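You operate a simulated robot arm through the tools that you are given. There is no shell and no other tool. Be economical: measure what you need, move in short steps, check, and stop when the job is done.

The job below is to be done with a simulated robot arm. You get a single attempt, and the scene is never put back.

JOB
Tighten the bracket's clamp bolt to 40 N m, then its lock nut to 20 N m.
Fine: set the dial for each, dock the nut runner; leave the shims. Set down upright: bench nut runner.

The check looks at the end state, three seconds after you hand in, the way a careful person would. Anything else that was tipped, shoved, dropped, spilled or broken makes it a failure.

ROBOT AND FRAMES
A 7-joint arm with a two-finger parallel gripper, fixed in place. Base frame: the origin is at the foot of the arm, x ahead of it, y to its left, z up; the work surface is at about z = 0.85. Units: m, rad, N and s.
With the tool pointing down near the work surface it reaches from about 0.24 to 0.68 m from the base axis. Its first joint turns from -1.152 to 1.152 rad. Payload 2.4 kg.
The TCP is the grasp point between the finger pads, 0.03 m short of the fingertips. In the tool frame z runs along the fingers and y along their closing line. Largest opening 0.094 m; finger width 0.028, thickness 0.01; the body of the gripper, 0.05 by 0.096 m, starts 0.055 m behind the TCP.
Orientation is that of the tool frame in the base frame, as [roll, pitch, yaw] about the fixed x, y, z axes, in that order (R = Rz(yaw) Ry(pitch) Rx(roll)). With the fingers straight down and closing along the base's y, the tool's x points along the base's -x, its y along +y and its z along -z.

CONTROLS
- The arm moves only by the tool apply_moves. Its arguments are lists of equal length, an entry for each row: "linear": the shift along the tool's x, y, z in units of 50 mm (1.0 is 50 mm), a list of three; "delta_rot": the turn, a rotation vector about the tool's x, y, z in units of 4 degrees (1.0 is 4 degrees), a list of three; "jaw": the finger opening in cm, from 0 to 9.4. In form: {"linear": [[tx, ty, tz], ...], "delta_rot": [[ax, ay, az], ...], "jaw": [jaw, ...]}. A call has 1 to 20 rows; each row shifts and turns the commanded pose from where the row before left it, along the tool's axes as they then stand. A call with a number of a shift or a turn outside -1 to 1 is refused whole. Rows are played at 5 a second. More than 0.05 m and 0.15 rad between two rows, or a gripper value outside its range, and nothing of the call is played. A pose out of reach is approached as far as the arm can. The call stops where the force on the tool passes 40 N (or 10 N more than at its start, if that is more) or the arm is blocked; 0.2 s more then pass. Each finger travels about 0.153 m/s and halts on what it meets, pressing with about 26 N; the grip force reading is that of the motor and also rises with nothing between the fingers. The clock runs only during rows and for 0.2 s after the last one: add rows that do not move to give the fingers time. It gives the time, the measured TCP pose, the force on the tool (base axes), the opening and the grip force at its end, in the units of the frame above (readings bear some noise), with the torque about the TCP (base axes, N m) and any sound that the robot's microphone picked up.
- Cameras (640 x 400 px; columns grow to the right, rows downward): "scene" is fixed at [0.0548, 0.4854, 1.4565]; the picture's right is [-0.58, -0.81, 0.00], its down [-0.36, 0.26, -0.90] and it looks along [0.73, -0.52, -0.45] (base axes); focal length 344 px, centre (320, 200). "wrist" rides on the gripper at [0.076, 0.014, -0.102] in the tool frame; the picture's right is [-0.18, 0.98, 0.00], its down [-0.75, -0.14, -0.64] and it looks along [-0.63, -0.12, 0.77] (tool axes); focal length 243 px, centre (320, 200). There is no depth. A picture from a camera that has moved, and an enlarged one, comes with that camera's place and axes in the base frame and with its lens.
- snapshot(camera): a new picture of that camera. The clock stands still meanwhile.
- enlarge(camera, box): a new picture of the part [left, top, right, bottom] of that camera's present view, enlarged. The clock stands still meanwhile.
- close_job(): hands the job in; it is judged then, once.

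Work in short steps. Places have to be worked out from the pictures, the camera data and where the tool is seen: move nearer, look again, correct. Check each grasp and each placing, and mend what went wrong. You have 120 turns and 64 pictures in all, those below and enlarged ones among them. Open the gripper and draw the arm clear of the work before you hand the job in, unless the task says otherwise; then end with one line.

The tools are called as a command line: name --argument value ..., lists and objects as JSON in quotes. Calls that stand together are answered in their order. apply_moves: Moves the arm, as the interface text tells. Its arguments: {"type":"object","properties":{"linear":{"type":"array","items":{"type":"array","items":{"type":"number"}}},"delta_rot":{"type":"array","items":{"type":"array","items":{"type":"number"}}},"jaw":{"type":"array","items":{"type":"number"}}},"required":["linear","delta_rot","jaw"]} The other tools are called the same way: snapshot (camera) takes a picture; enlarge (camera, box) takes an enlarged picture of a part of a camera's view; close_job () hands the job in.

At the start:

```text
time_s: 0.0
position: [0.3811, 0.0355, 1.2659]
tool_rot: [-3.14, -0.001, 3.141]
contact_force: [-0.4, 0.2, 0.2]
wrist_torque: [0.03, -0.01, 0.01]
gripper_width: 0.0941
grip_force: 0.0
```

scene: 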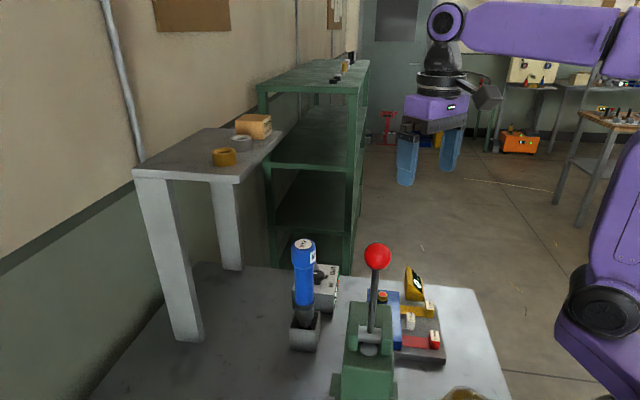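
wrist: 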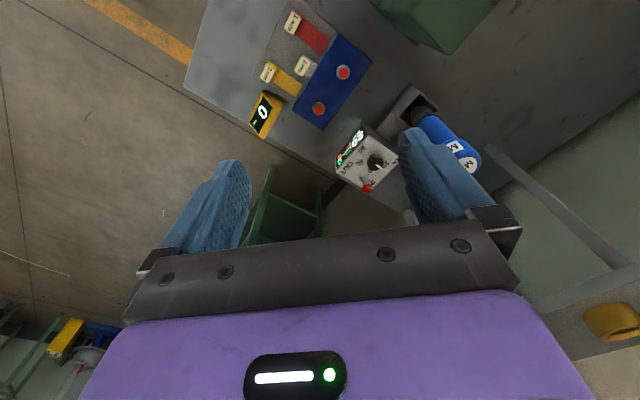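

The scene shows a bench with a blue nut runner in a dock, a dial box, a fixture with shims, and a lever press. I take enlarged views first.

enlarge --camera "scene" --box '[260, 220, 480, 400]'

enlarge --camera "wrist" --box '[180, 0, 500, 200]'

```text
2.22 times, centred on (370, 310) of scene
camera zoom: at [0.0548, 0.4854, 1.4565], right [-0.58, -0.81, 0.0], down [-0.36, 0.26, -0.9], along [0.73, -0.52, -0.45], focal length 764 px, centre (209, -44)
```

zoom: 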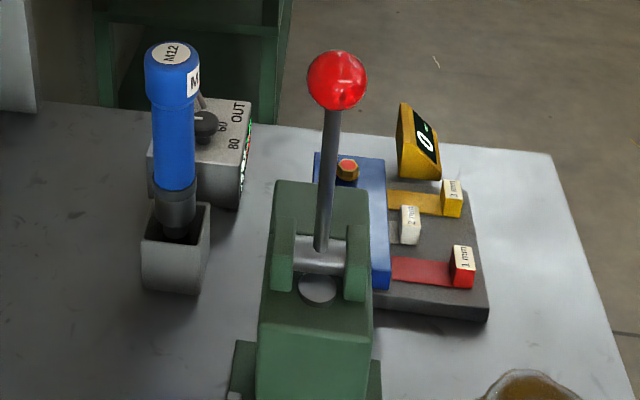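

```text
2.00 times, centred on (340, 100) of wrist
camera zoom: at [0.3059, 0.0504, 1.369], right [0.18, 0.98, 0.0], down [0.75, -0.14, 0.64], along [0.63, -0.12, -0.77], focal length 485 px, centre (280, 400)
```

zoom: 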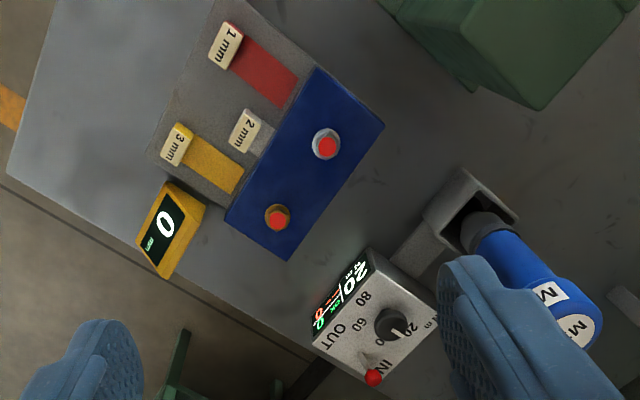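

I zoom tighter on the bracket and on the controller to read labels.

enlarge --camera "wrist" --box '[240, 20, 400, 120]'

enlarge --camera "wrist" --box '[310, 110, 438, 190]'

enlarge --camera "scene" --box '[280, 230, 408, 310]'

```text
4.00 times, centred on (320, 70) of wrist
camera zoom: at [0.3059, 0.0504, 1.369], right [0.18, 0.98, 0.0], down [0.75, -0.14, 0.64], along [0.63, -0.12, -0.77], focal length 970 px, centre (320, 720)
```

zoom: 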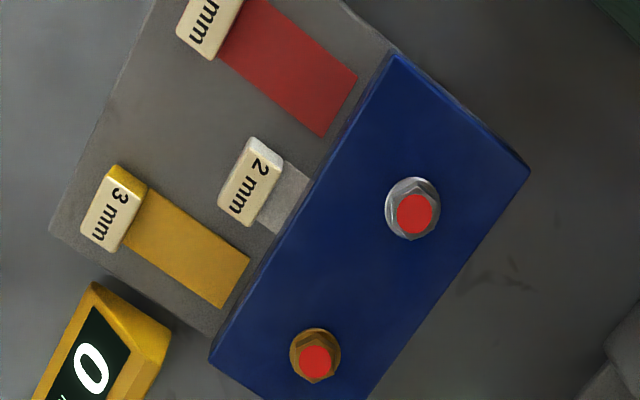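

```text
5.00 times, centred on (374, 150) of wrist
camera zoom: at [0.3059, 0.0504, 1.369], right [0.18, 0.98, 0.0], down [0.75, -0.14, 0.64], along [0.63, -0.12, -0.77], focal length 1213 px, centre (50, 450)
```

zoom: 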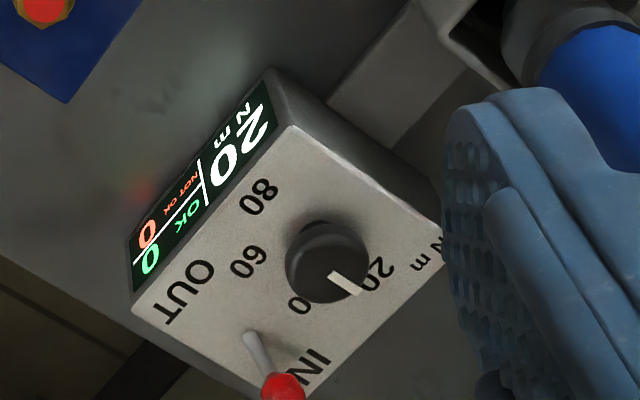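

```text
5.00 times, centred on (344, 270) of scene
camera zoom: at [0.0548, 0.4854, 1.4565], right [-0.58, -0.81, 0.0], down [-0.36, 0.26, -0.9], along [0.73, -0.52, -0.45], focal length 1718 px, centre (200, -150)
```

zoom: 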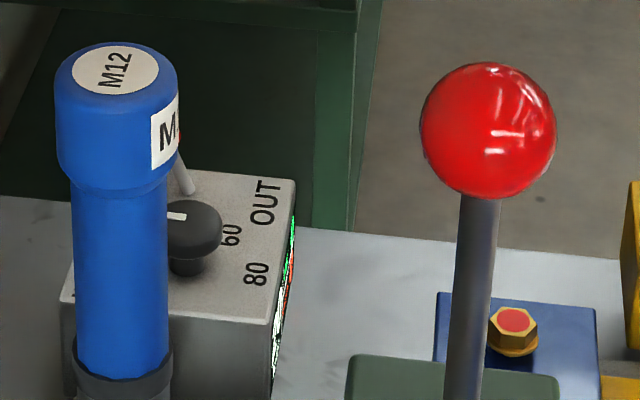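

Dial pointer at 20, toggle at IN, display 20 N m, red dots on both fasteners. I move in for a closer look at the bracket, staying clear of the lever's ball.

apply_moves --linear '[[0.7, 0, 0.6], [0.7, 0, 0.6], [0.6, 0, 0.6], [0, 0, 0.4]]' --delta_rot '[[0, 0, 0], [0, 0, 0], [0, 0, 0], [0, 0, 0]]' --jaw '[9.4, 9.4, 9.4, 9.4]'

snapshot --camera "wrist"

snapshot --camera "scene"

```text
time_s: 1.0
position: [0.2806, 0.0391, 1.1592]
tool_rot: [-3.141, 0.002, -3.141]
contact_force: [0.1, 0.4, 0.1]
wrist_torque: [0.05, -0.06, 0.0]
gripper_width: 0.0939
grip_force: 0.0
```

```text
56 pictures are left
camera wrist: at [0.2043, 0.0532, 1.2618], right [0.18, 0.98, 0.0], down [0.75, -0.14, 0.64], along [0.63, -0.12, -0.77], focal length 243 px, centre (320, 200)
```

wrist: 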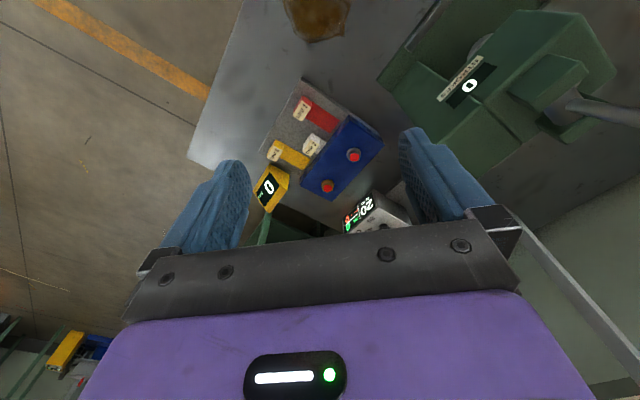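

```text
55 pictures are left
```

scene: 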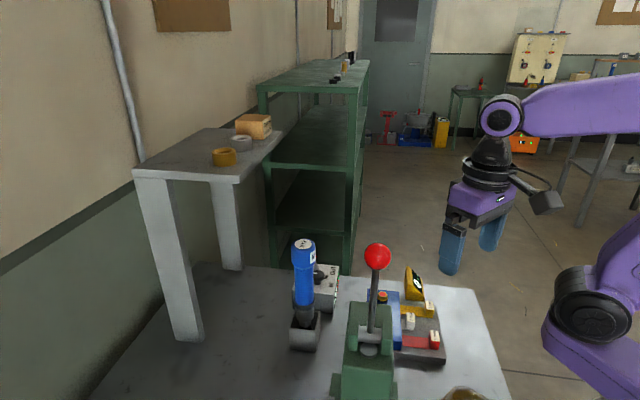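

enlarge --camera "wrist" --box '[250, 70, 410, 210]'

enlarge --camera "wrist" --box '[400, 10, 640, 160]'

```text
2.86 times, centred on (330, 140) of wrist
camera zoom: at [0.2043, 0.0532, 1.2618], right [0.18, 0.98, 0.0], down [0.75, -0.14, 0.64], along [0.63, -0.12, -0.77], focal length 693 px, centre (291, 371)
```

zoom: 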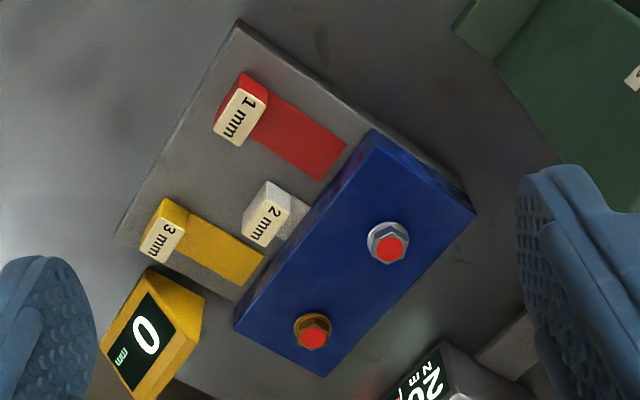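

```text
2.67 times, centred on (520, 85) of wrist
camera zoom: at [0.2043, 0.0532, 1.2618], right [0.18, 0.98, 0.0], down [0.75, -0.14, 0.64], along [0.63, -0.12, -0.77], focal length 647 px, centre (-213, 507)
```

zoom: 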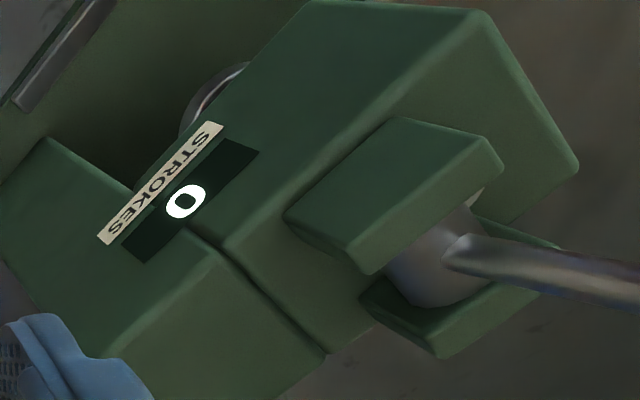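

enlarge --camera "wrist" --box '[310, 140, 374, 200]'

enlarge --camera "scene" --box '[365, 260, 455, 370]'

```text
6.67 times, centred on (342, 170) of wrist
camera zoom: at [0.2043, 0.0532, 1.2618], right [0.18, 0.98, 0.0], down [0.75, -0.14, 0.64], along [0.63, -0.12, -0.77], focal length 1618 px, centre (173, 400)
```

zoom: 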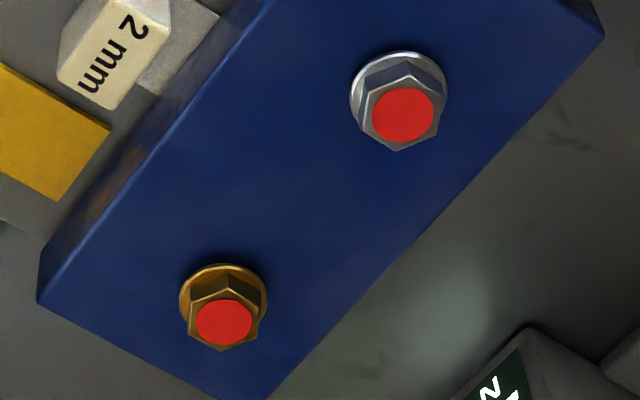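

```text
3.64 times, centred on (410, 315) of scene
camera zoom: at [0.0548, 0.4854, 1.4565], right [-0.58, -0.81, 0.0], down [-0.36, 0.26, -0.9], along [0.73, -0.52, -0.45], focal length 1250 px, centre (-7, -218)
```

zoom: 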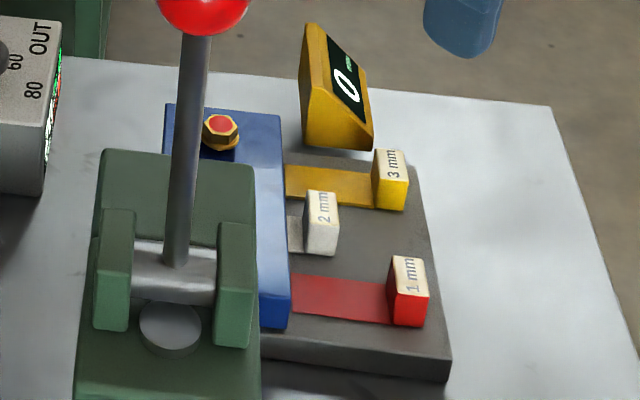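

Press and shims are just neighbours; I judge steel centre fastener = clamp bolt, brass end one = lock nut. Next I move above the dial for a close view (knob estimated at (0.582, 0.113, 0.935)).

apply_moves --linear '[[-0.9, 0, -0.4], [-0.9, 0, 0], [-0.9, 0, 0], [-0.9, 0.5, 0], [-0.8, 0.5, 0], [0, 0.4, 0.4]]' --delta_rot '[[0, 0, 0], [0, 0, 0], [0, 0, 0], [0, 0, 0], [0, 0, 0], [0, 0, 0]]' --jaw '[9.4, 9.4, 9.4, 9.4, 9.4, 9.4]'

snapshot --camera "wrist"

```text
refused: row 4 steps farther than a row can; nothing moved
```

```text
50 pictures are left
camera wrist: at [0.2043, 0.0532, 1.2618], right [0.18, 0.98, 0.0], down [0.75, -0.14, 0.64], along [0.63, -0.12, -0.77], focal length 243 px, centre (320, 200)
```

wrist: 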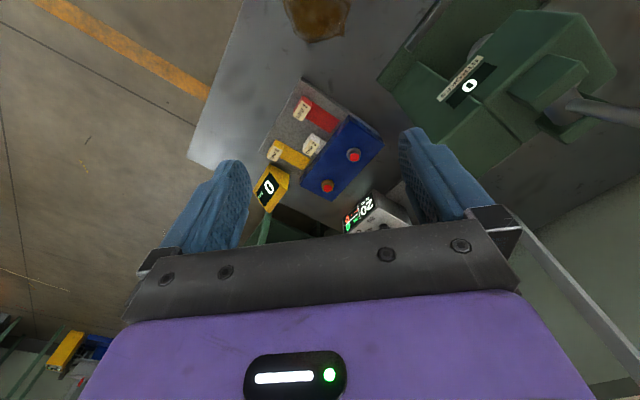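

The combined step was too long; I split it over more rows.

apply_moves --linear '[[-0.7, 0, -0.4], [-0.9, 0, 0], [-0.9, 0, 0], [-0.7, 0.4, 0], [-0.7, 0.5, 0], [-0.5, 0.5, 0.4]]' --delta_rot '[[0, 0, 0], [0, 0, 0], [0, 0, 0], [0, 0, 0], [0, 0, 0], [0, 0, 0]]' --jaw '[9.4, 9.4, 9.4, 9.4, 9.4, 9.4]'

```text
time_s: 2.4
position: [0.5009, 0.1041, 1.155]
tool_rot: [-3.141, 0.0, 3.141]
contact_force: [0.1, -0.6, -1.0]
wrist_torque: [0.01, 0.0, 0.02]
gripper_width: 0.094
grip_force: 0.1
```

Now look at the dial and runner from here.

snapshot --camera "wrist"

enlarge --camera "wrist" --box '[260, 80, 420, 180]'

```text
49 pictures are left
camera wrist: at [0.4256, 0.1188, 1.2578], right [0.18, 0.98, 0.0], down [0.75, -0.14, 0.64], along [0.63, -0.12, -0.77], focal length 243 px, centre (320, 200)
```

wrist: 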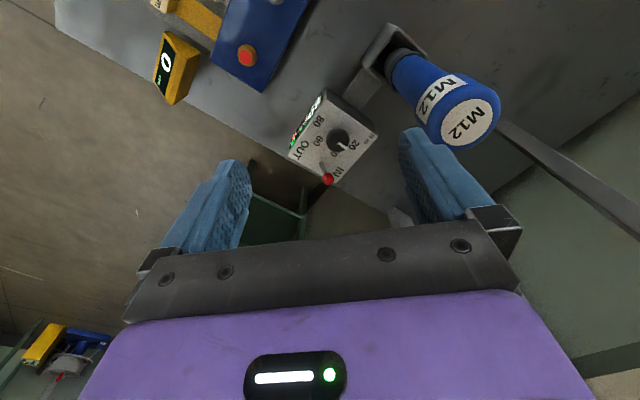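

```text
4.00 times, centred on (340, 130) of wrist
camera zoom: at [0.4256, 0.1188, 1.2578], right [0.18, 0.98, 0.0], down [0.75, -0.14, 0.64], along [0.63, -0.12, -0.77], focal length 970 px, centre (240, 480)
```

zoom: 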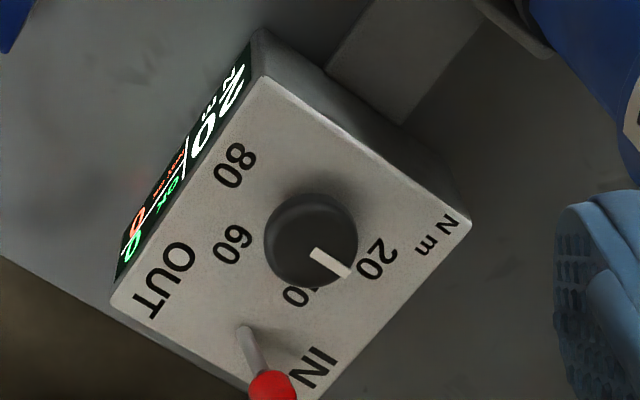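

Dial: 20 right, 40 below, 60 left, 80 top in this view, so 20→40 is about 60° clockwise from above. I centre over the knob and pre-turn counter-clockwise so the camera stays away from the runner during the turn.

apply_moves --linear '[[-0.85, 0.1, 0], [-0.8, 0.1, 0], [0, 0, 0], [0, 0, 0], [0, 0, 0], [0, 0, 0], [0, 0, 0], [0, 0, 0], [0, 0, 0], [0, 0, 0], [0, 0, 0], [0, 0, 0], [0, 0, 0], [0, 0, 0], [0, 0, 0], [0, 0, 0], [0, 0, 0], [0, 0, 0], [0, 0, 0], [0, 0, 0]]' --delta_rot '[[0, 0, 0], [0, 0, 0], [0, 0, -1], [0, 0, -1], [0, 0, -1], [0, 0, -1], [0, 0, -1], [0, 0, -1], [0, 0, -1], [0, 0, -1], [0, 0, -1], [0, 0, -1], [0, 0, -1], [0, 0, -1], [0, 0, -1], [0, 0, -1], [0, 0, -1], [0, 0, -1], [0, 0, -1], [0, 0, -1]]' --jaw '[7, 6, 5.5, 5.5, 5.5, 5.5, 5.5, 5.5, 5.5, 5.5, 5.5, 5.5, 5.5, 5.5, 5.5, 5.5, 5.5, 5.5, 5.5, 5.5]'

snapshot --camera "wrist"

```text
time_s: 6.6
position: [0.5831, 0.1156, 1.157]
tool_rot: [3.141, 0.001, -1.885]
contact_force: [-0.2, 0.4, -0.6]
wrist_torque: [0.02, -0.01, -0.02]
gripper_width: 0.0549
grip_force: 0.0
```

```text
47 pictures are left
camera wrist: at [0.5481, 0.048, 1.2595], right [-0.88, 0.48, 0.0], down [0.37, 0.67, 0.64], along [0.31, 0.56, -0.77], focal length 243 px, centre (320, 200)
```

wrist: 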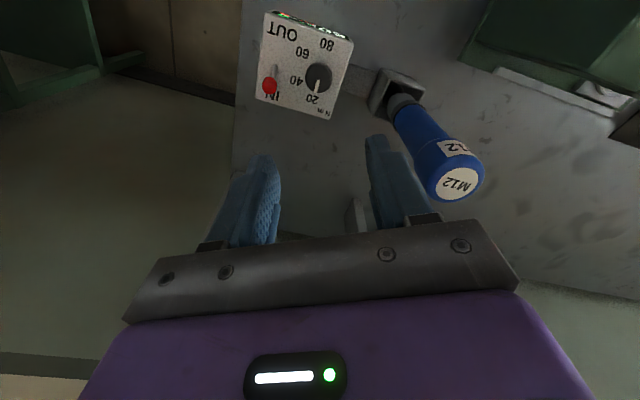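

enlarge --camera "wrist" --box '[250, 0, 410, 125]'

```text
3.20 times, centred on (330, 62) of wrist
camera zoom: at [0.5481, 0.048, 1.2595], right [-0.88, 0.48, 0.0], down [0.37, 0.67, 0.64], along [0.31, 0.56, -0.77], focal length 776 px, centre (288, 640)
```

zoom: 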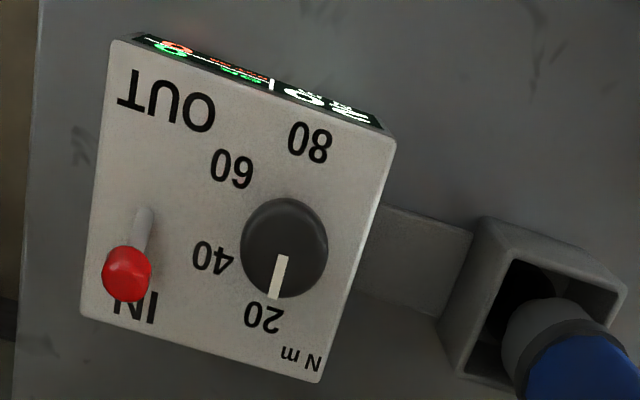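

Knob at about (0.586, 0.114), top z≈0.935, diameter 33 mm. I descend toward it with the fingers at 5.5 cm, stopping a bit high to check.

apply_moves --linear '[[0.013, -0.063, 0.8], [0, 0, 0.8], [0, 0, 0.8], [0, 0, 0.6], [0, 0, 0.5]]' --delta_rot '[[0, 0, 0], [0, 0, 0], [0, 0, 0], [0, 0, 0], [0, 0, 0]]' --jaw '[5.5, 5.5, 5.5, 5.5, 5.5]'

snapshot --camera "wrist"

enlarge --camera "scene" --box '[260, 200, 420, 310]'

```text
time_s: 7.8
position: [0.5884, 0.112, 0.9791]
tool_rot: [3.141, 0.0, -1.884]
contact_force: [-1.3, 0.6, -0.7]
wrist_torque: [-0.06, 0.02, -0.03]
gripper_width: 0.0549
grip_force: 0.0
```

```text
45 pictures are left
camera wrist: at [0.552, 0.0438, 1.082], right [-0.88, 0.48, 0.0], down [0.37, 0.67, 0.64], along [0.31, 0.56, -0.77], focal length 243 px, centre (320, 200)
```

wrist: 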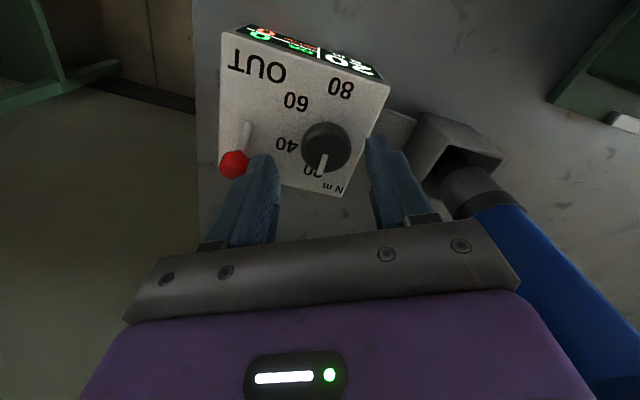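

```text
3.64 times, centred on (340, 255) of scene
camera zoom: at [0.0548, 0.4854, 1.4565], right [-0.58, -0.81, 0.0], down [-0.36, 0.26, -0.9], along [0.73, -0.52, -0.45], focal length 1250 px, centre (247, 0)
```

zoom: 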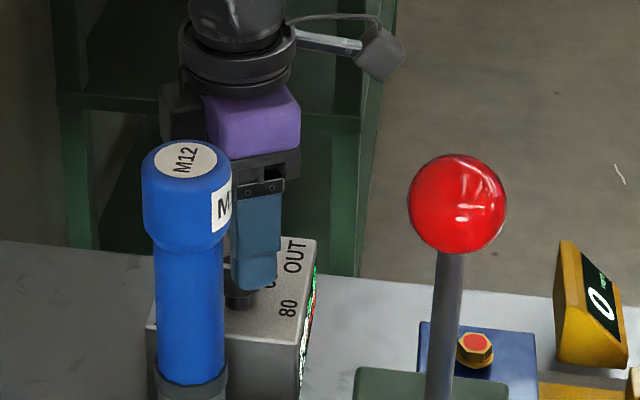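

Knob is centred between the fingers and the toggle clears the left finger by ~15 mm. I lower to z≈0.953 and close on the knob.

apply_moves --linear '[[0.01, 0.04, 0.3], [0, 0, 0.22], [0, 0, 0], [0, 0, 0], [0, 0, 0]]' --delta_rot '[[0, 0, 0], [0, 0, 0], [0, 0, 0], [0, 0, 0], [0, 0, 0]]' --jaw '[5.5, 5.5, 4.0, 2.5, 2.5]'

enlarge --camera "wrist" --box '[200, 10, 440, 210]'

```text
time_s: 9.0
position: [0.5848, 0.1123, 0.9537]
tool_rot: [-3.14, -0.001, -1.884]
contact_force: [5.7, 0.5, -6.7]
wrist_torque: [0.16, -0.55, -0.01]
gripper_width: 0.0333
grip_force: 45.1
```

```text
2.00 times, centred on (320, 110) of wrist
camera zoom: at [0.5483, 0.045, 1.0568], right [-0.88, 0.48, 0.0], down [0.37, 0.67, 0.64], along [0.31, 0.56, -0.77], focal length 485 px, centre (320, 380)
```

zoom: 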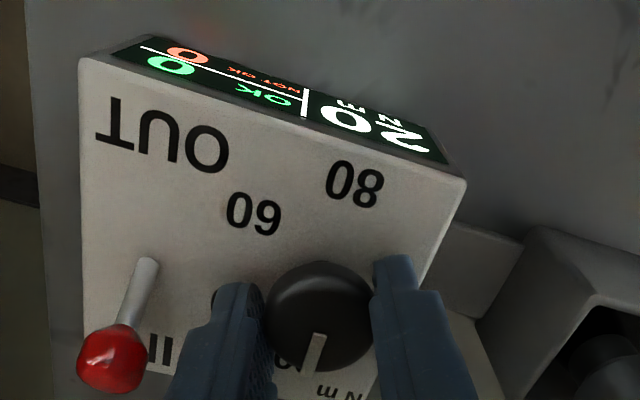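

Knob gripped (33 mm), display clearly readable. I turn 28° clockwise first and check.

apply_moves --linear '[[0, 0, 0], [0, 0, 0], [0, 0, 0], [0, 0, 0], [0, 0, 0], [0, 0, 0], [0, 0, 0]]' --delta_rot '[[0, 0, 1], [0, 0, 1], [0, 0, 1], [0, 0, 1], [0, 0, 1], [0, 0, 1], [0, 0, 1]]' --jaw '[2.5, 2.5, 2.5, 2.5, 2.5, 2.5, 2.5]'

enlarge --camera "wrist" --box '[200, 10, 440, 210]'

```text
time_s: 10.6
position: [0.5845, 0.1125, 0.9541]
tool_rot: [3.141, -0.004, -2.376]
contact_force: [4.2, -9.8, -17.4]
wrist_torque: [0.47, -0.77, -0.03]
gripper_width: 0.0333
grip_force: 44.6
```

```text
2.00 times, centred on (320, 110) of wrist
camera zoom: at [0.5206, 0.0711, 1.0573], right [-0.55, 0.84, 0.0], down [0.64, 0.42, 0.64], along [0.53, 0.35, -0.77], focal length 485 px, centre (320, 380)
```

zoom: 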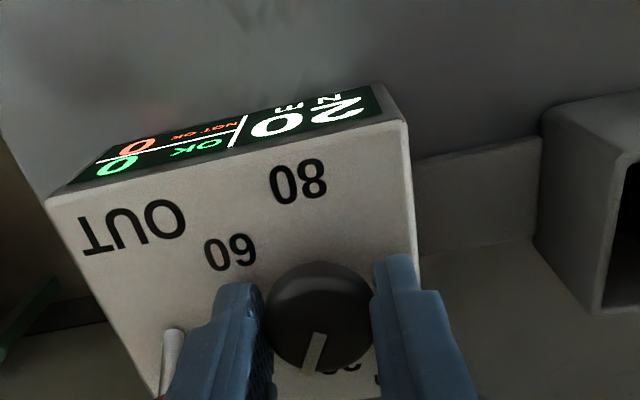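

The knob follows the fingers (28°); display steps in 20s so still 20. Continuing to 60°.

apply_moves --linear '[[0, 0, 0], [0, 0, 0], [0, 0, 0], [0, 0, 0], [0, 0, 0], [0, 0, 0], [0, 0, 0], [0, 0, 0]]' --delta_rot '[[0, 0, 1], [0, 0, 1], [0, 0, 1], [0, 0, 1], [0, 0, 1], [0, 0, 1], [0, 0, 1], [0, 0, 1]]' --jaw '[2.5, 2.5, 2.5, 2.5, 2.5, 2.5, 2.5, 2.5]'

enlarge --camera "wrist" --box '[200, 10, 440, 210]'

```text
time_s: 12.4
position: [0.5838, 0.114, 0.9545]
tool_rot: [3.141, -0.005, -2.933]
contact_force: [-2.1, -12.1, -24.9]
wrist_torque: [-0.3, 0.34, 0.0]
gripper_width: 0.0332
grip_force: 45.0
```

```text
2.00 times, centred on (320, 110) of wrist
camera zoom: at [0.5075, 0.1125, 1.0574], right [-0.02, 1.0, 0.0], down [0.77, 0.02, 0.64], along [0.64, 0.01, -0.77], focal length 485 px, centre (320, 380)
```

zoom: 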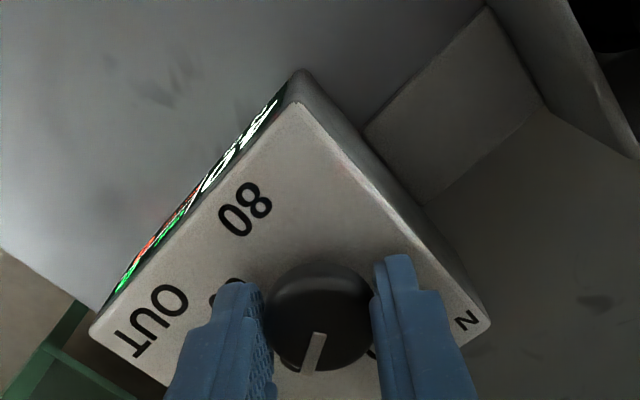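

The display looks changed; I open and lift to read it and the pointer.

apply_moves --linear '[[0, 0, 0], [0, 0, 0], [0, 0, -0.8], [0, 0, -0.9], [0, 0, -0.9], [0, 0, -0.9], [0, 0, -0.5]]' --delta_rot '[[0, 0, 0], [0, 0, 0], [0, 0, 0], [0, 0, 0], [0, 0, 0], [0, 0, 0], [0, 0, 0]]' --jaw '[5.5, 5.5, 5.5, 5.5, 5.5, 5.5, 5.5]'

snapshot --camera "wrist"

enlarge --camera "wrist" --box '[240, 20, 400, 130]'

```text
time_s: 14.0
position: [0.5852, 0.1077, 1.1554]
tool_rot: [-3.141, -0.003, -2.933]
contact_force: [0.4, 0.0, 0.7]
wrist_torque: [0.0, -0.01, 0.01]
gripper_width: 0.055
grip_force: 0.1
```

```text
40 pictures are left
camera wrist: at [0.5089, 0.1083, 1.2584], right [-0.02, 1.0, 0.0], down [0.77, 0.02, 0.64], along [0.64, 0.02, -0.77], focal length 243 px, centre (320, 200)
```

wrist: 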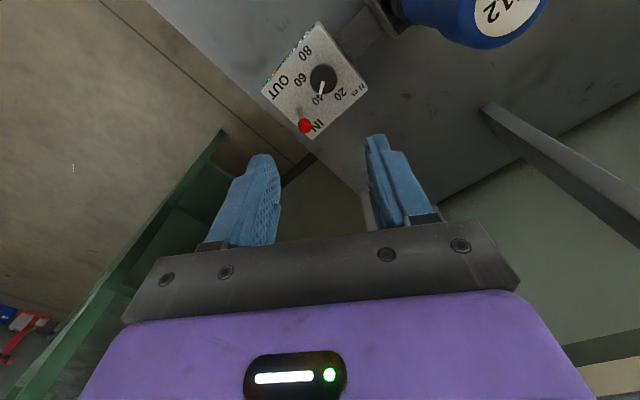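

```text
3.64 times, centred on (320, 75) of wrist
camera zoom: at [0.5089, 0.1083, 1.2584], right [-0.02, 1.0, 0.0], down [0.77, 0.02, 0.64], along [0.64, 0.02, -0.77], focal length 882 px, centre (320, 654)
```

zoom: 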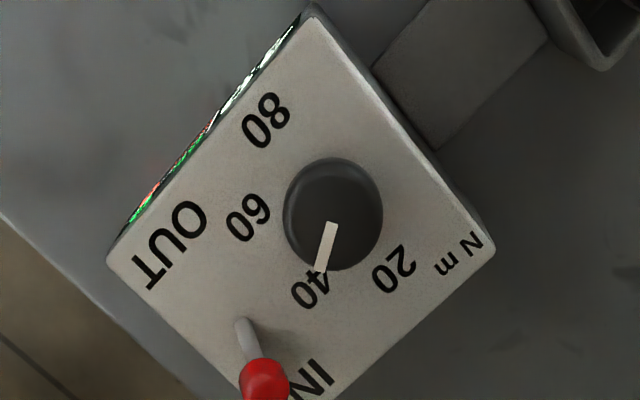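

Pointer is on 40. Now I rise, move above the runner, and swing the yaw so the camera sits on the -y side, away from the lever.

apply_moves --linear '[[0, 0, -0.9], [0.4, 0.75, 0], [0.4, 0.75, 0], [0.31, 0.68, 0], [0, 0, 0], [0, 0, 0], [0, 0, 0], [0, 0, 0], [0, 0, 0], [0, 0, 0], [0, 0, 0], [0, 0, 0], [0, 0, 0], [0, 0, 0], [0, 0, 0], [0, 0, 0], [0, 0, 0], [0, 0, 0], [0, 0, 0]]' --delta_rot '[[0, 0, 0], [0, 0, 0], [0, 0, 0], [0, 0, 0], [0, 0, -1], [0, 0, -1], [0, 0, -1], [0, 0, -1], [0, 0, -1], [0, 0, -1], [0, 0, -1], [0, 0, -1], [0, 0, -1], [0, 0, -1], [0, 0, -1], [0, 0, -1], [0, 0, -1], [0, 0, -1], [0, 0, -1]]' --jaw '[5.5, 6, 7, 7, 7, 7, 7, 7, 7, 7, 7, 7, 7, 7, 7, 7, 7, 7, 7]'

snapshot --camera "wrist"

```text
time_s: 18.0
position: [0.5072, 0.2092, 1.1998]
tool_rot: [-3.142, -0.001, -1.884]
contact_force: [-0.6, 0.7, -0.2]
wrist_torque: [0.02, 0.01, 0.0]
gripper_width: 0.07
grip_force: 0.1
```

```text
38 pictures are left
camera wrist: at [0.4709, 0.1413, 1.3031], right [-0.88, 0.48, 0.0], down [0.37, 0.67, 0.64], along [0.31, 0.56, -0.77], focal length 243 px, centre (320, 200)
```

wrist: 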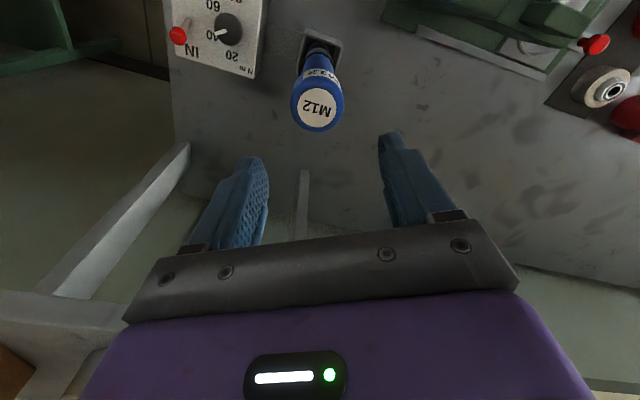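

Runner axis found at about (0.508, 0.203), top z≈1.094. I centre and descend in steps, then verify before closing.

apply_moves --linear '[[0.108, -0.056, 0.4], [0, 0, 0.6], [0, 0, 0.5]]' --delta_rot '[[0, 0, 0], [0, 0, 0], [0, 0, 0]]' --jaw '[7, 7, 7]'

snapshot --camera "wrist"

```text
time_s: 18.8
position: [0.5073, 0.2022, 1.1254]
tool_rot: [-3.141, 0.0, -1.886]
contact_force: [-0.7, 0.4, -0.2]
wrist_torque: [0.03, 0.01, 0.0]
gripper_width: 0.0699
grip_force: 0.2
```

```text
37 pictures are left
camera wrist: at [0.4716, 0.1354, 1.2279], right [-0.88, 0.48, 0.0], down [0.37, 0.67, 0.64], along [0.31, 0.56, -0.77], focal length 243 px, centre (320, 200)
```

wrist: 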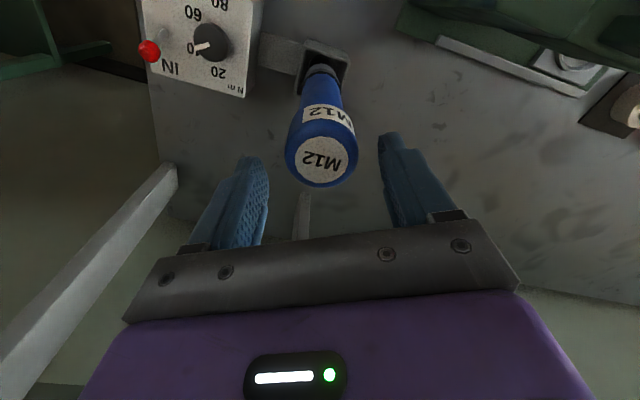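

Runner top sits right on the tool axis. Descend to z≈1.052 and grip.

apply_moves --linear '[[0, 0, 0.6], [0, 0, 0.6], [0, 0, 0.26], [0, 0, 0], [0, 0, 0], [0, 0, 0]]' --delta_rot '[[0, 0, 0], [0, 0, 0], [0, 0, 0], [0, 0, 0], [0, 0, 0], [0, 0, 0]]' --jaw '[7, 7, 7, 5, 3, 2]'

snapshot --camera "wrist"

enlarge --camera "scene" --box '[240, 180, 420, 360]'

```text
time_s: 20.2
position: [0.5072, 0.2018, 1.0503]
tool_rot: [-3.14, 0.001, -1.886]
contact_force: [-2.1, 1.6, -0.1]
wrist_torque: [0.13, 0.16, 0.01]
gripper_width: 0.0458
grip_force: 26.2
```

```text
36 pictures are left
camera wrist: at [0.4718, 0.1348, 1.1537], right [-0.88, 0.48, 0.0], down [0.37, 0.67, 0.64], along [0.31, 0.56, -0.77], focal length 243 px, centre (320, 200)
```

wrist: 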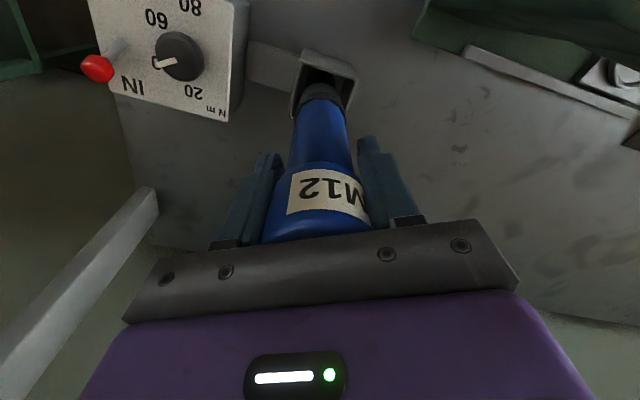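

```text
2.22 times, centred on (330, 270) of scene
camera zoom: at [0.0548, 0.4855, 1.4565], right [-0.58, -0.81, 0.0], down [-0.36, 0.26, -0.9], along [0.73, -0.52, -0.45], focal length 764 px, centre (298, 44)
```

zoom: 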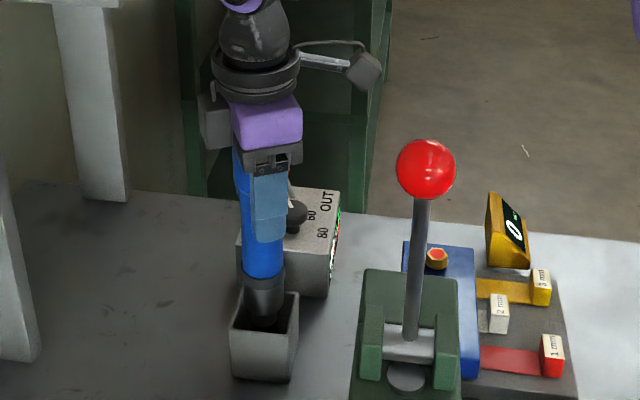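

Firm grip at 45.8 mm on the cap. Lift straight up 13 cm; dock pose for return is TCP (0.507, 0.202, 1.050).

apply_moves --linear '[[0, 0, -0.3], [0, 0, -0.5], [0, 0, -0.6], [0, 0, -0.6], [0, 0, -0.6], [0, 0, 0]]' --delta_rot '[[0, 0, 0], [0, 0, 0], [0, 0, 0], [0, 0, 0], [0, 0, 0], [0, 0, 0]]' --jaw '[2, 2, 2, 2, 2, 2]'

snapshot --camera "wrist"

enlarge --camera "scene" --box '[240, 130, 440, 330]'

```text
time_s: 21.6
position: [0.5084, 0.2007, 1.182]
tool_rot: [3.14, 0.001, -1.885]
contact_force: [-0.5, 0.4, -5.2]
wrist_torque: [-0.01, -0.04, 0.03]
gripper_width: 0.0457
grip_force: 26.0
```

```text
34 pictures are left
camera wrist: at [0.4722, 0.1336, 1.2855], right [-0.88, 0.48, 0.0], down [0.37, 0.67, 0.64], along [0.31, 0.56, -0.77], focal length 243 px, centre (320, 200)
```

wrist: 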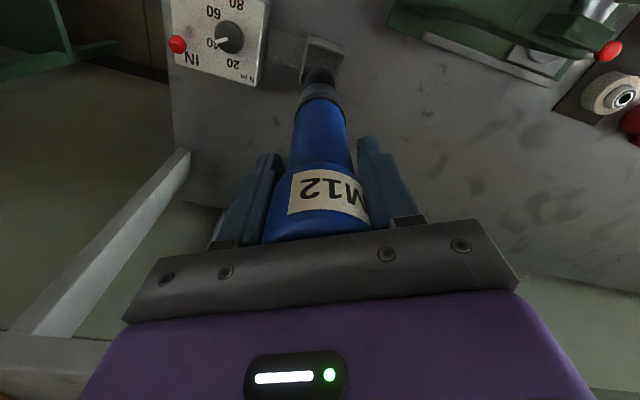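

```text
2.00 times, centred on (340, 230) of scene
camera zoom: at [0.0549, 0.4855, 1.4565], right [-0.58, -0.81, 0.0], down [-0.36, 0.26, -0.9], along [0.73, -0.52, -0.45], focal length 687 px, centre (280, 140)
```

zoom: 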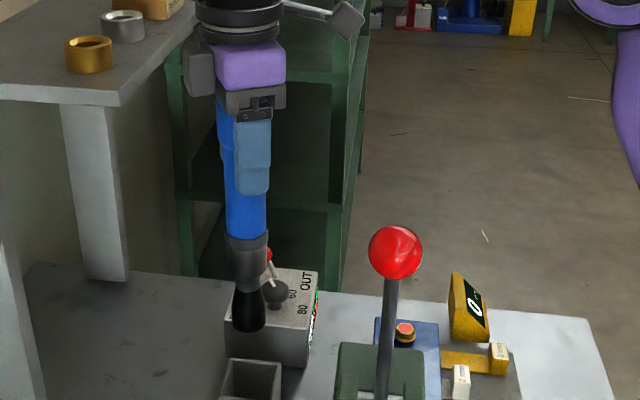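

Runner lifted; socket bottom ≈ TCP−0.207. Triangulated heads: steel (0.412, 0.070, top 0.913), brass (0.464, 0.017, top 0.914). Moving above the steel bolt.

apply_moves --linear '[[0.77, 0.26, 0], [0.77, 0.26, 0], [0.77, 0.26, 0], [0.76, 0.26, 0], [0, 0, 0]]' --delta_rot '[[0, 0, 0], [0, 0, 0], [0, 0, 0], [0, 0, 0], [0, 0, 0]]' --jaw '[2, 2, 2, 2, 2]'

enlarge --camera "wrist" --box '[200, 0, 440, 150]'

enlarge --camera "scene" --box '[330, 220, 470, 360]'

```text
time_s: 22.8
position: [0.4135, 0.0734, 1.18]
tool_rot: [3.142, 0.001, -1.885]
contact_force: [0.5, -0.3, -4.3]
wrist_torque: [0.0, -0.02, 0.0]
gripper_width: 0.0454
grip_force: 26.2
```

```text
2.67 times, centred on (320, 75) of wrist
camera zoom: at [0.377, 0.0061, 1.2829], right [-0.88, 0.48, 0.0], down [0.37, 0.67, 0.64], along [0.31, 0.56, -0.77], focal length 647 px, centre (320, 533)
```

zoom: 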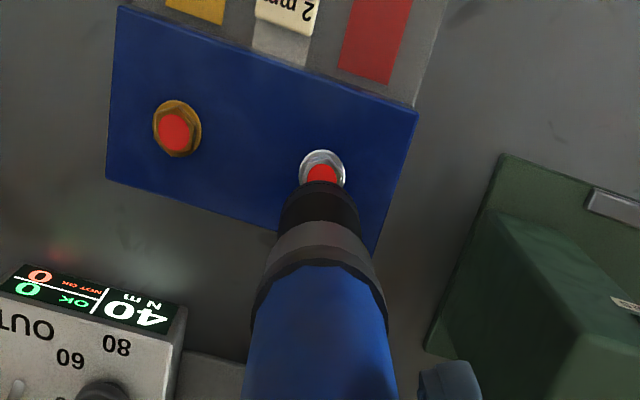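

```text
2.86 times, centred on (400, 290) of scene
camera zoom: at [0.0549, 0.4854, 1.4565], right [-0.58, -0.81, 0.0], down [-0.36, 0.26, -0.9], along [0.73, -0.52, -0.45], focal length 982 px, centre (91, -57)
```

zoom: 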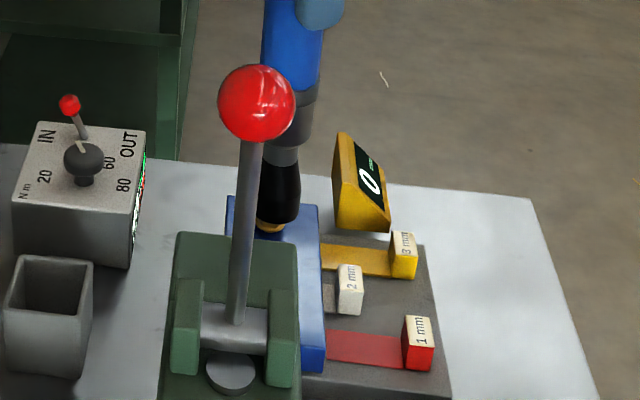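

Display confirms 40 N m. Runner axis is ~4 mm off the bolt; I correct and lower to just above the head, then re-check.

apply_moves --linear '[[0.084, 0.026, 0.4], [0, 0, 0.4], [0, 0, 0]]' --delta_rot '[[0, 0, 0], [0, 0, 0], [0, 0, 0]]' --jaw '[2, 2, 2]'

enlarge --camera "wrist" --box '[240, 0, 400, 110]'

enlarge --camera "scene" --box '[350, 240, 450, 330]'

```text
time_s: 23.6
position: [0.4112, 0.071, 1.143]
tool_rot: [3.142, -0.001, -1.886]
contact_force: [-0.9, -0.2, -4.7]
wrist_torque: [0.04, 0.0, -0.01]
gripper_width: 0.0452
grip_force: 26.5
```

```text
3.64 times, centred on (320, 55) of wrist
camera zoom: at [0.3744, 0.0024, 1.245], right [-0.88, 0.48, 0.0], down [0.37, 0.67, 0.64], along [0.31, 0.56, -0.77], focal length 882 px, centre (320, 727)
```

zoom: 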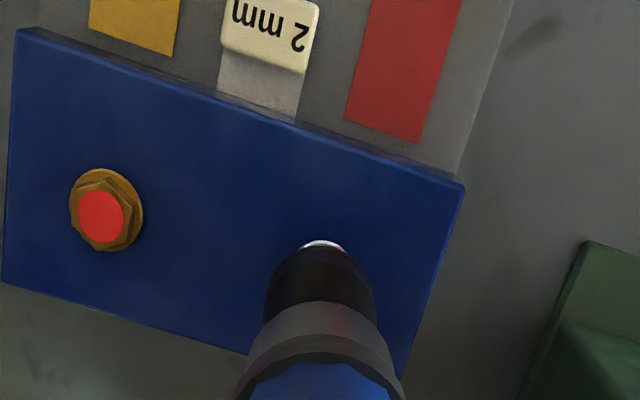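

```text
4.44 times, centred on (400, 285) of scene
camera zoom: at [0.0549, 0.4855, 1.4565], right [-0.58, -0.81, 0.0], down [-0.36, 0.26, -0.9], along [0.73, -0.52, -0.45], focal length 1528 px, centre (-36, -178)
```

zoom: 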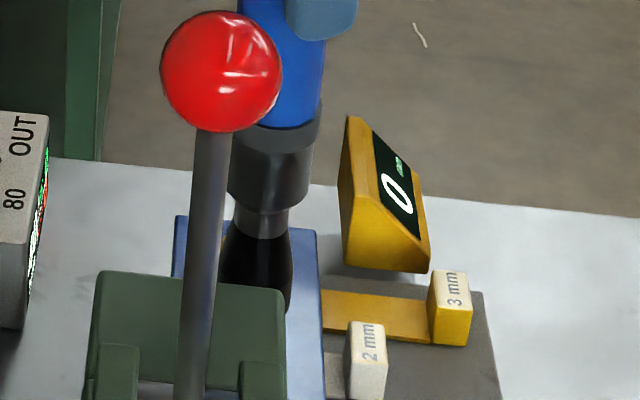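

Alignment within ~2 mm by both pictures. Lower slowly toward seating, watching force.

apply_moves --linear '[[0, 0, 0.2], [0, 0, 0.2], [0, 0, 0.1], [0, 0, 0.1]]' --delta_rot '[[0, 0, 0], [0, 0, 0], [0, 0, 0], [0, 0, 0]]' --jaw '[2, 2, 2, 2]'

```text
time_s: 24.6
position: [0.4093, 0.0709, 1.1123]
tool_rot: [-3.141, 0.0, -1.886]
contact_force: [-0.3, -0.2, -5.5]
wrist_torque: [0.05, 0.04, -0.04]
gripper_width: 0.0458
grip_force: 26.0
```

apply_moves --linear '[[0, 0, 0.06], [0, 0, 0.06], [0, 0, 0.06], [0, 0, 0]]' --delta_rot '[[0, 0, 0], [0, 0, 0], [0, 0, 0], [0, 0, 0]]' --jaw '[2, 2, 2, 2]'

enlarge --camera "wrist" --box '[180, 0, 400, 140]'

```text
time_s: 25.6
position: [0.4085, 0.0698, 1.104]
tool_rot: [-3.141, 0.001, -1.885]
contact_force: [0.0, 0.5, -5.6]
wrist_torque: [0.02, -0.02, 0.02]
gripper_width: 0.0456
grip_force: 25.9
```

```text
2.86 times, centred on (290, 70) of wrist
camera zoom: at [0.3731, 0.0025, 1.207], right [-0.88, 0.48, 0.0], down [0.37, 0.67, 0.64], along [0.31, 0.56, -0.77], focal length 693 px, centre (406, 571)
```

zoom: 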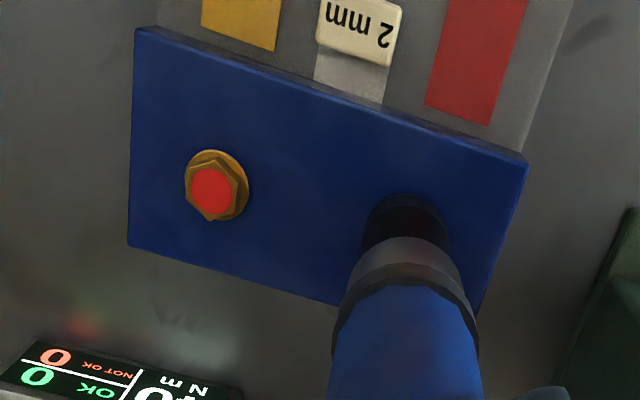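

No contact yet; the socket covers the head. Continue down in small steps.

apply_moves --linear '[[0, 0, 0.06], [0, 0, 0.06], [0, 0, 0.06], [0, 0, 0.06], [0, 0, 0]]' --delta_rot '[[0, 0, 0], [0, 0, 0], [0, 0, 0], [0, 0, 0], [0, 0, 0]]' --jaw '[2, 2, 2, 2, 2]'

```text
time_s: 26.6
position: [0.4092, 0.0708, 1.0946]
tool_rot: [-3.14, 0.003, -1.883]
contact_force: [0.0, 0.1, -5.0]
wrist_torque: [0.02, 0.01, 0.01]
gripper_width: 0.0455
grip_force: 25.7
stopped in row 4: the force on the tool passed its limit at 45 N (the readings are from after the stop); the commanded pose is now the measured one
```

A 45 N contact was registered. Check the fastener, display and scene.

enlarge --camera "wrist" --box '[150, 0, 410, 170]'

enlarge --camera "scene" --box '[340, 180, 460, 330]'

```text
2.35 times, centred on (280, 85) of wrist
camera zoom: at [0.3735, 0.0032, 1.1973], right [-0.88, 0.48, 0.0], down [0.37, 0.67, 0.64], along [0.31, 0.56, -0.77], focal length 571 px, centre (414, 471)
```

zoom: 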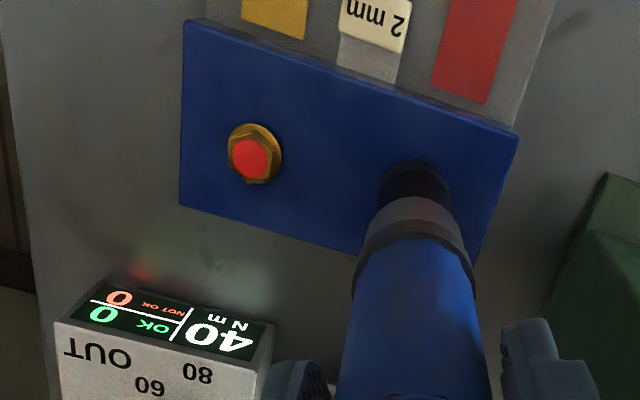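

```text
2.67 times, centred on (400, 255) of scene
camera zoom: at [0.0549, 0.4855, 1.4565], right [-0.58, -0.81, 0.0], down [-0.36, 0.26, -0.9], along [0.73, -0.52, -0.45], focal length 916 px, centre (107, 53)
```

zoom: 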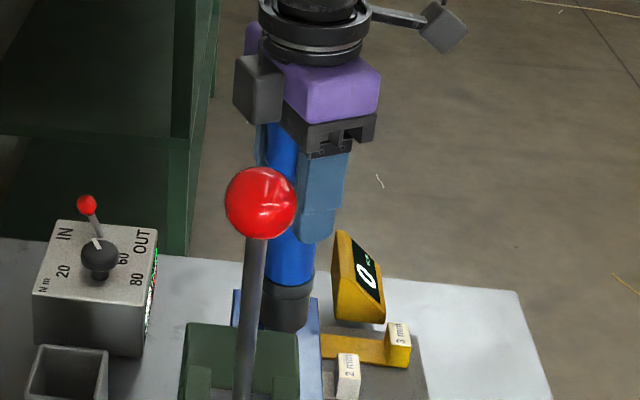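

Nothing counted yet: the socket is seated but needs a sustained push. I press in sub-millimetre increments with holds.

apply_moves --linear '[[0, 0, 0.02], [0, 0, 0.01], [0, 0, 0.01], [0, 0, 0.005], [0, 0, 0]]' --delta_rot '[[0, 0, 0], [0, 0, 0], [0, 0, 0], [0, 0, 0], [0, 0, 0]]' --jaw '[1, 1, 1, 1, 1]'

```text
time_s: 27.6
position: [0.4093, 0.071, 1.0941]
tool_rot: [-3.137, 0.002, -1.885]
contact_force: [-4.1, -0.7, 9.3]
wrist_torque: [0.05, 0.58, 0.02]
gripper_width: 0.0454
grip_force: 25.7
stopped in row 5: the force on the tool passed its limit at 41 N (the readings are from after the stop); the commanded pose is now the measured one
```

apply_moves --linear '[[0, 0, 0.01], [0, 0, 0], [0, 0, 0.005], [0, 0, 0], [0, 0, 0]]' --delta_rot '[[0, 0, 0], [0, 0, 0], [0, 0, 0], [0, 0, 0], [0, 0, 0]]' --jaw '[1, 1, 1, 1, 1]'

```text
time_s: 28.8
position: [0.4094, 0.0709, 1.0946]
tool_rot: [-3.136, 0.006, -1.883]
contact_force: [-6.4, -3.7, 28.5]
wrist_torque: [-0.39, 1.17, 0.03]
gripper_width: 0.0457
grip_force: 25.3
```

Steady 28 N push; hold 2 s and check the display.

apply_moves --linear '[[0, 0, 0.003], [0, 0, 0], [0, 0, 0], [0, 0, 0], [0, 0, 0], [0, 0, 0], [0, 0, 0], [0, 0, 0]]' --delta_rot '[[0, 0, 0], [0, 0, 0], [0, 0, 0], [0, 0, 0], [0, 0, 0], [0, 0, 0], [0, 0, 0], [0, 0, 0]]' --jaw '[1, 1, 1, 1, 1, 1, 1, 1]'

enlarge --camera "wrist" --box '[150, 0, 410, 170]'

```text
time_s: 30.6
position: [0.4101, 0.0705, 1.094]
tool_rot: [-3.137, 0.005, -1.885]
contact_force: [-8.0, 3.0, 29.4]
wrist_torque: [0.58, 1.18, 0.05]
gripper_width: 0.0456
grip_force: 25.8
```

```text
2.35 times, centred on (280, 85) of wrist
camera zoom: at [0.374, 0.0027, 1.1968], right [-0.88, 0.48, 0.0], down [0.36, 0.67, 0.65], along [0.31, 0.57, -0.76], focal length 571 px, centre (414, 471)
```

zoom: 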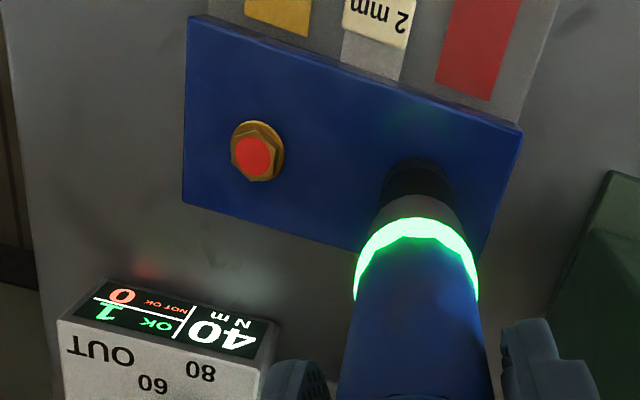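

Green ring and OK count 1 at 40 N m: clamp bolt done. Lift off and verify the bolt marker.

apply_moves --linear '[[0, 0, -0.2], [0, 0, -0.4], [0, 0, -0.6], [0, 0, -0.6], [0, 0, 0]]' --delta_rot '[[0, 0, 0], [0, 0, 0], [0, 0, 0], [0, 0, 0], [0, 0, 0]]' --jaw '[2, 2, 2, 2, 2]'

enlarge --camera "wrist" --box '[150, 0, 410, 170]'

```text
time_s: 31.8
position: [0.4089, 0.0676, 1.1838]
tool_rot: [-3.136, 0.003, -1.884]
contact_force: [0.5, 0.1, -4.7]
wrist_torque: [0.03, -0.01, 0.03]
gripper_width: 0.0453
grip_force: 25.8
```

```text
2.35 times, centred on (280, 85) of wrist
camera zoom: at [0.373, 0.0007, 1.2879], right [-0.88, 0.48, 0.0], down [0.36, 0.67, 0.65], along [0.31, 0.57, -0.76], focal length 571 px, centre (414, 471)
```

zoom: 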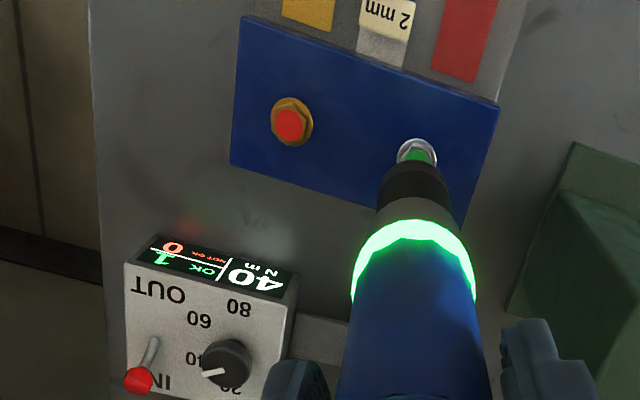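

Steel bolt shows green. Now back above the dock (levelling the tiny tilt), to free the gripper for the dial.

apply_moves --linear '[[-0.8, -0.26, 0], [-0.8, -0.26, 0], [-0.8, -0.26, 0], [-0.766, -0.265, 0], [0, 0, 0]]' --delta_rot '[[-0.08, 0, 0], [0, 0, 0], [0, 0, 0], [0, 0, 0], [0, 0, 0]]' --jaw '[2, 2, 2, 2, 2]'

snapshot --camera "wrist"

```text
time_s: 33.0
position: [0.5071, 0.2065, 1.1866]
tool_rot: [3.14, 0.004, -1.885]
contact_force: [-0.1, -0.6, -4.8]
wrist_torque: [0.04, 0.01, 0.0]
gripper_width: 0.0455
grip_force: 25.8
```

```text
23 pictures are left
camera wrist: at [0.4711, 0.1385, 1.2892], right [-0.88, 0.48, 0.0], down [0.37, 0.67, 0.64], along [0.31, 0.57, -0.76], focal length 243 px, centre (320, 200)
```

wrist: 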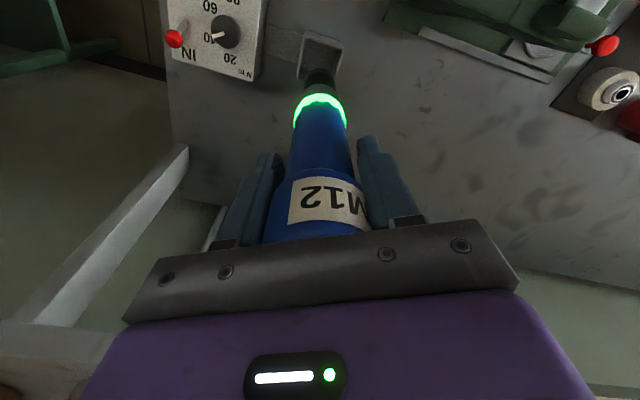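

apply_moves --linear '[[0, 0, 0], [0, 0, 0]]' --delta_rot '[[0, 0, 0], [0, 0, 0]]' --jaw '[2, 2]'

```text
time_s: 33.6
position: [0.5072, 0.2065, 1.1873]
tool_rot: [-3.141, 0.007, -1.884]
contact_force: [-0.1, 0.4, -5.4]
wrist_torque: [0.0, -0.01, 0.0]
gripper_width: 0.0451
grip_force: 26.0
```

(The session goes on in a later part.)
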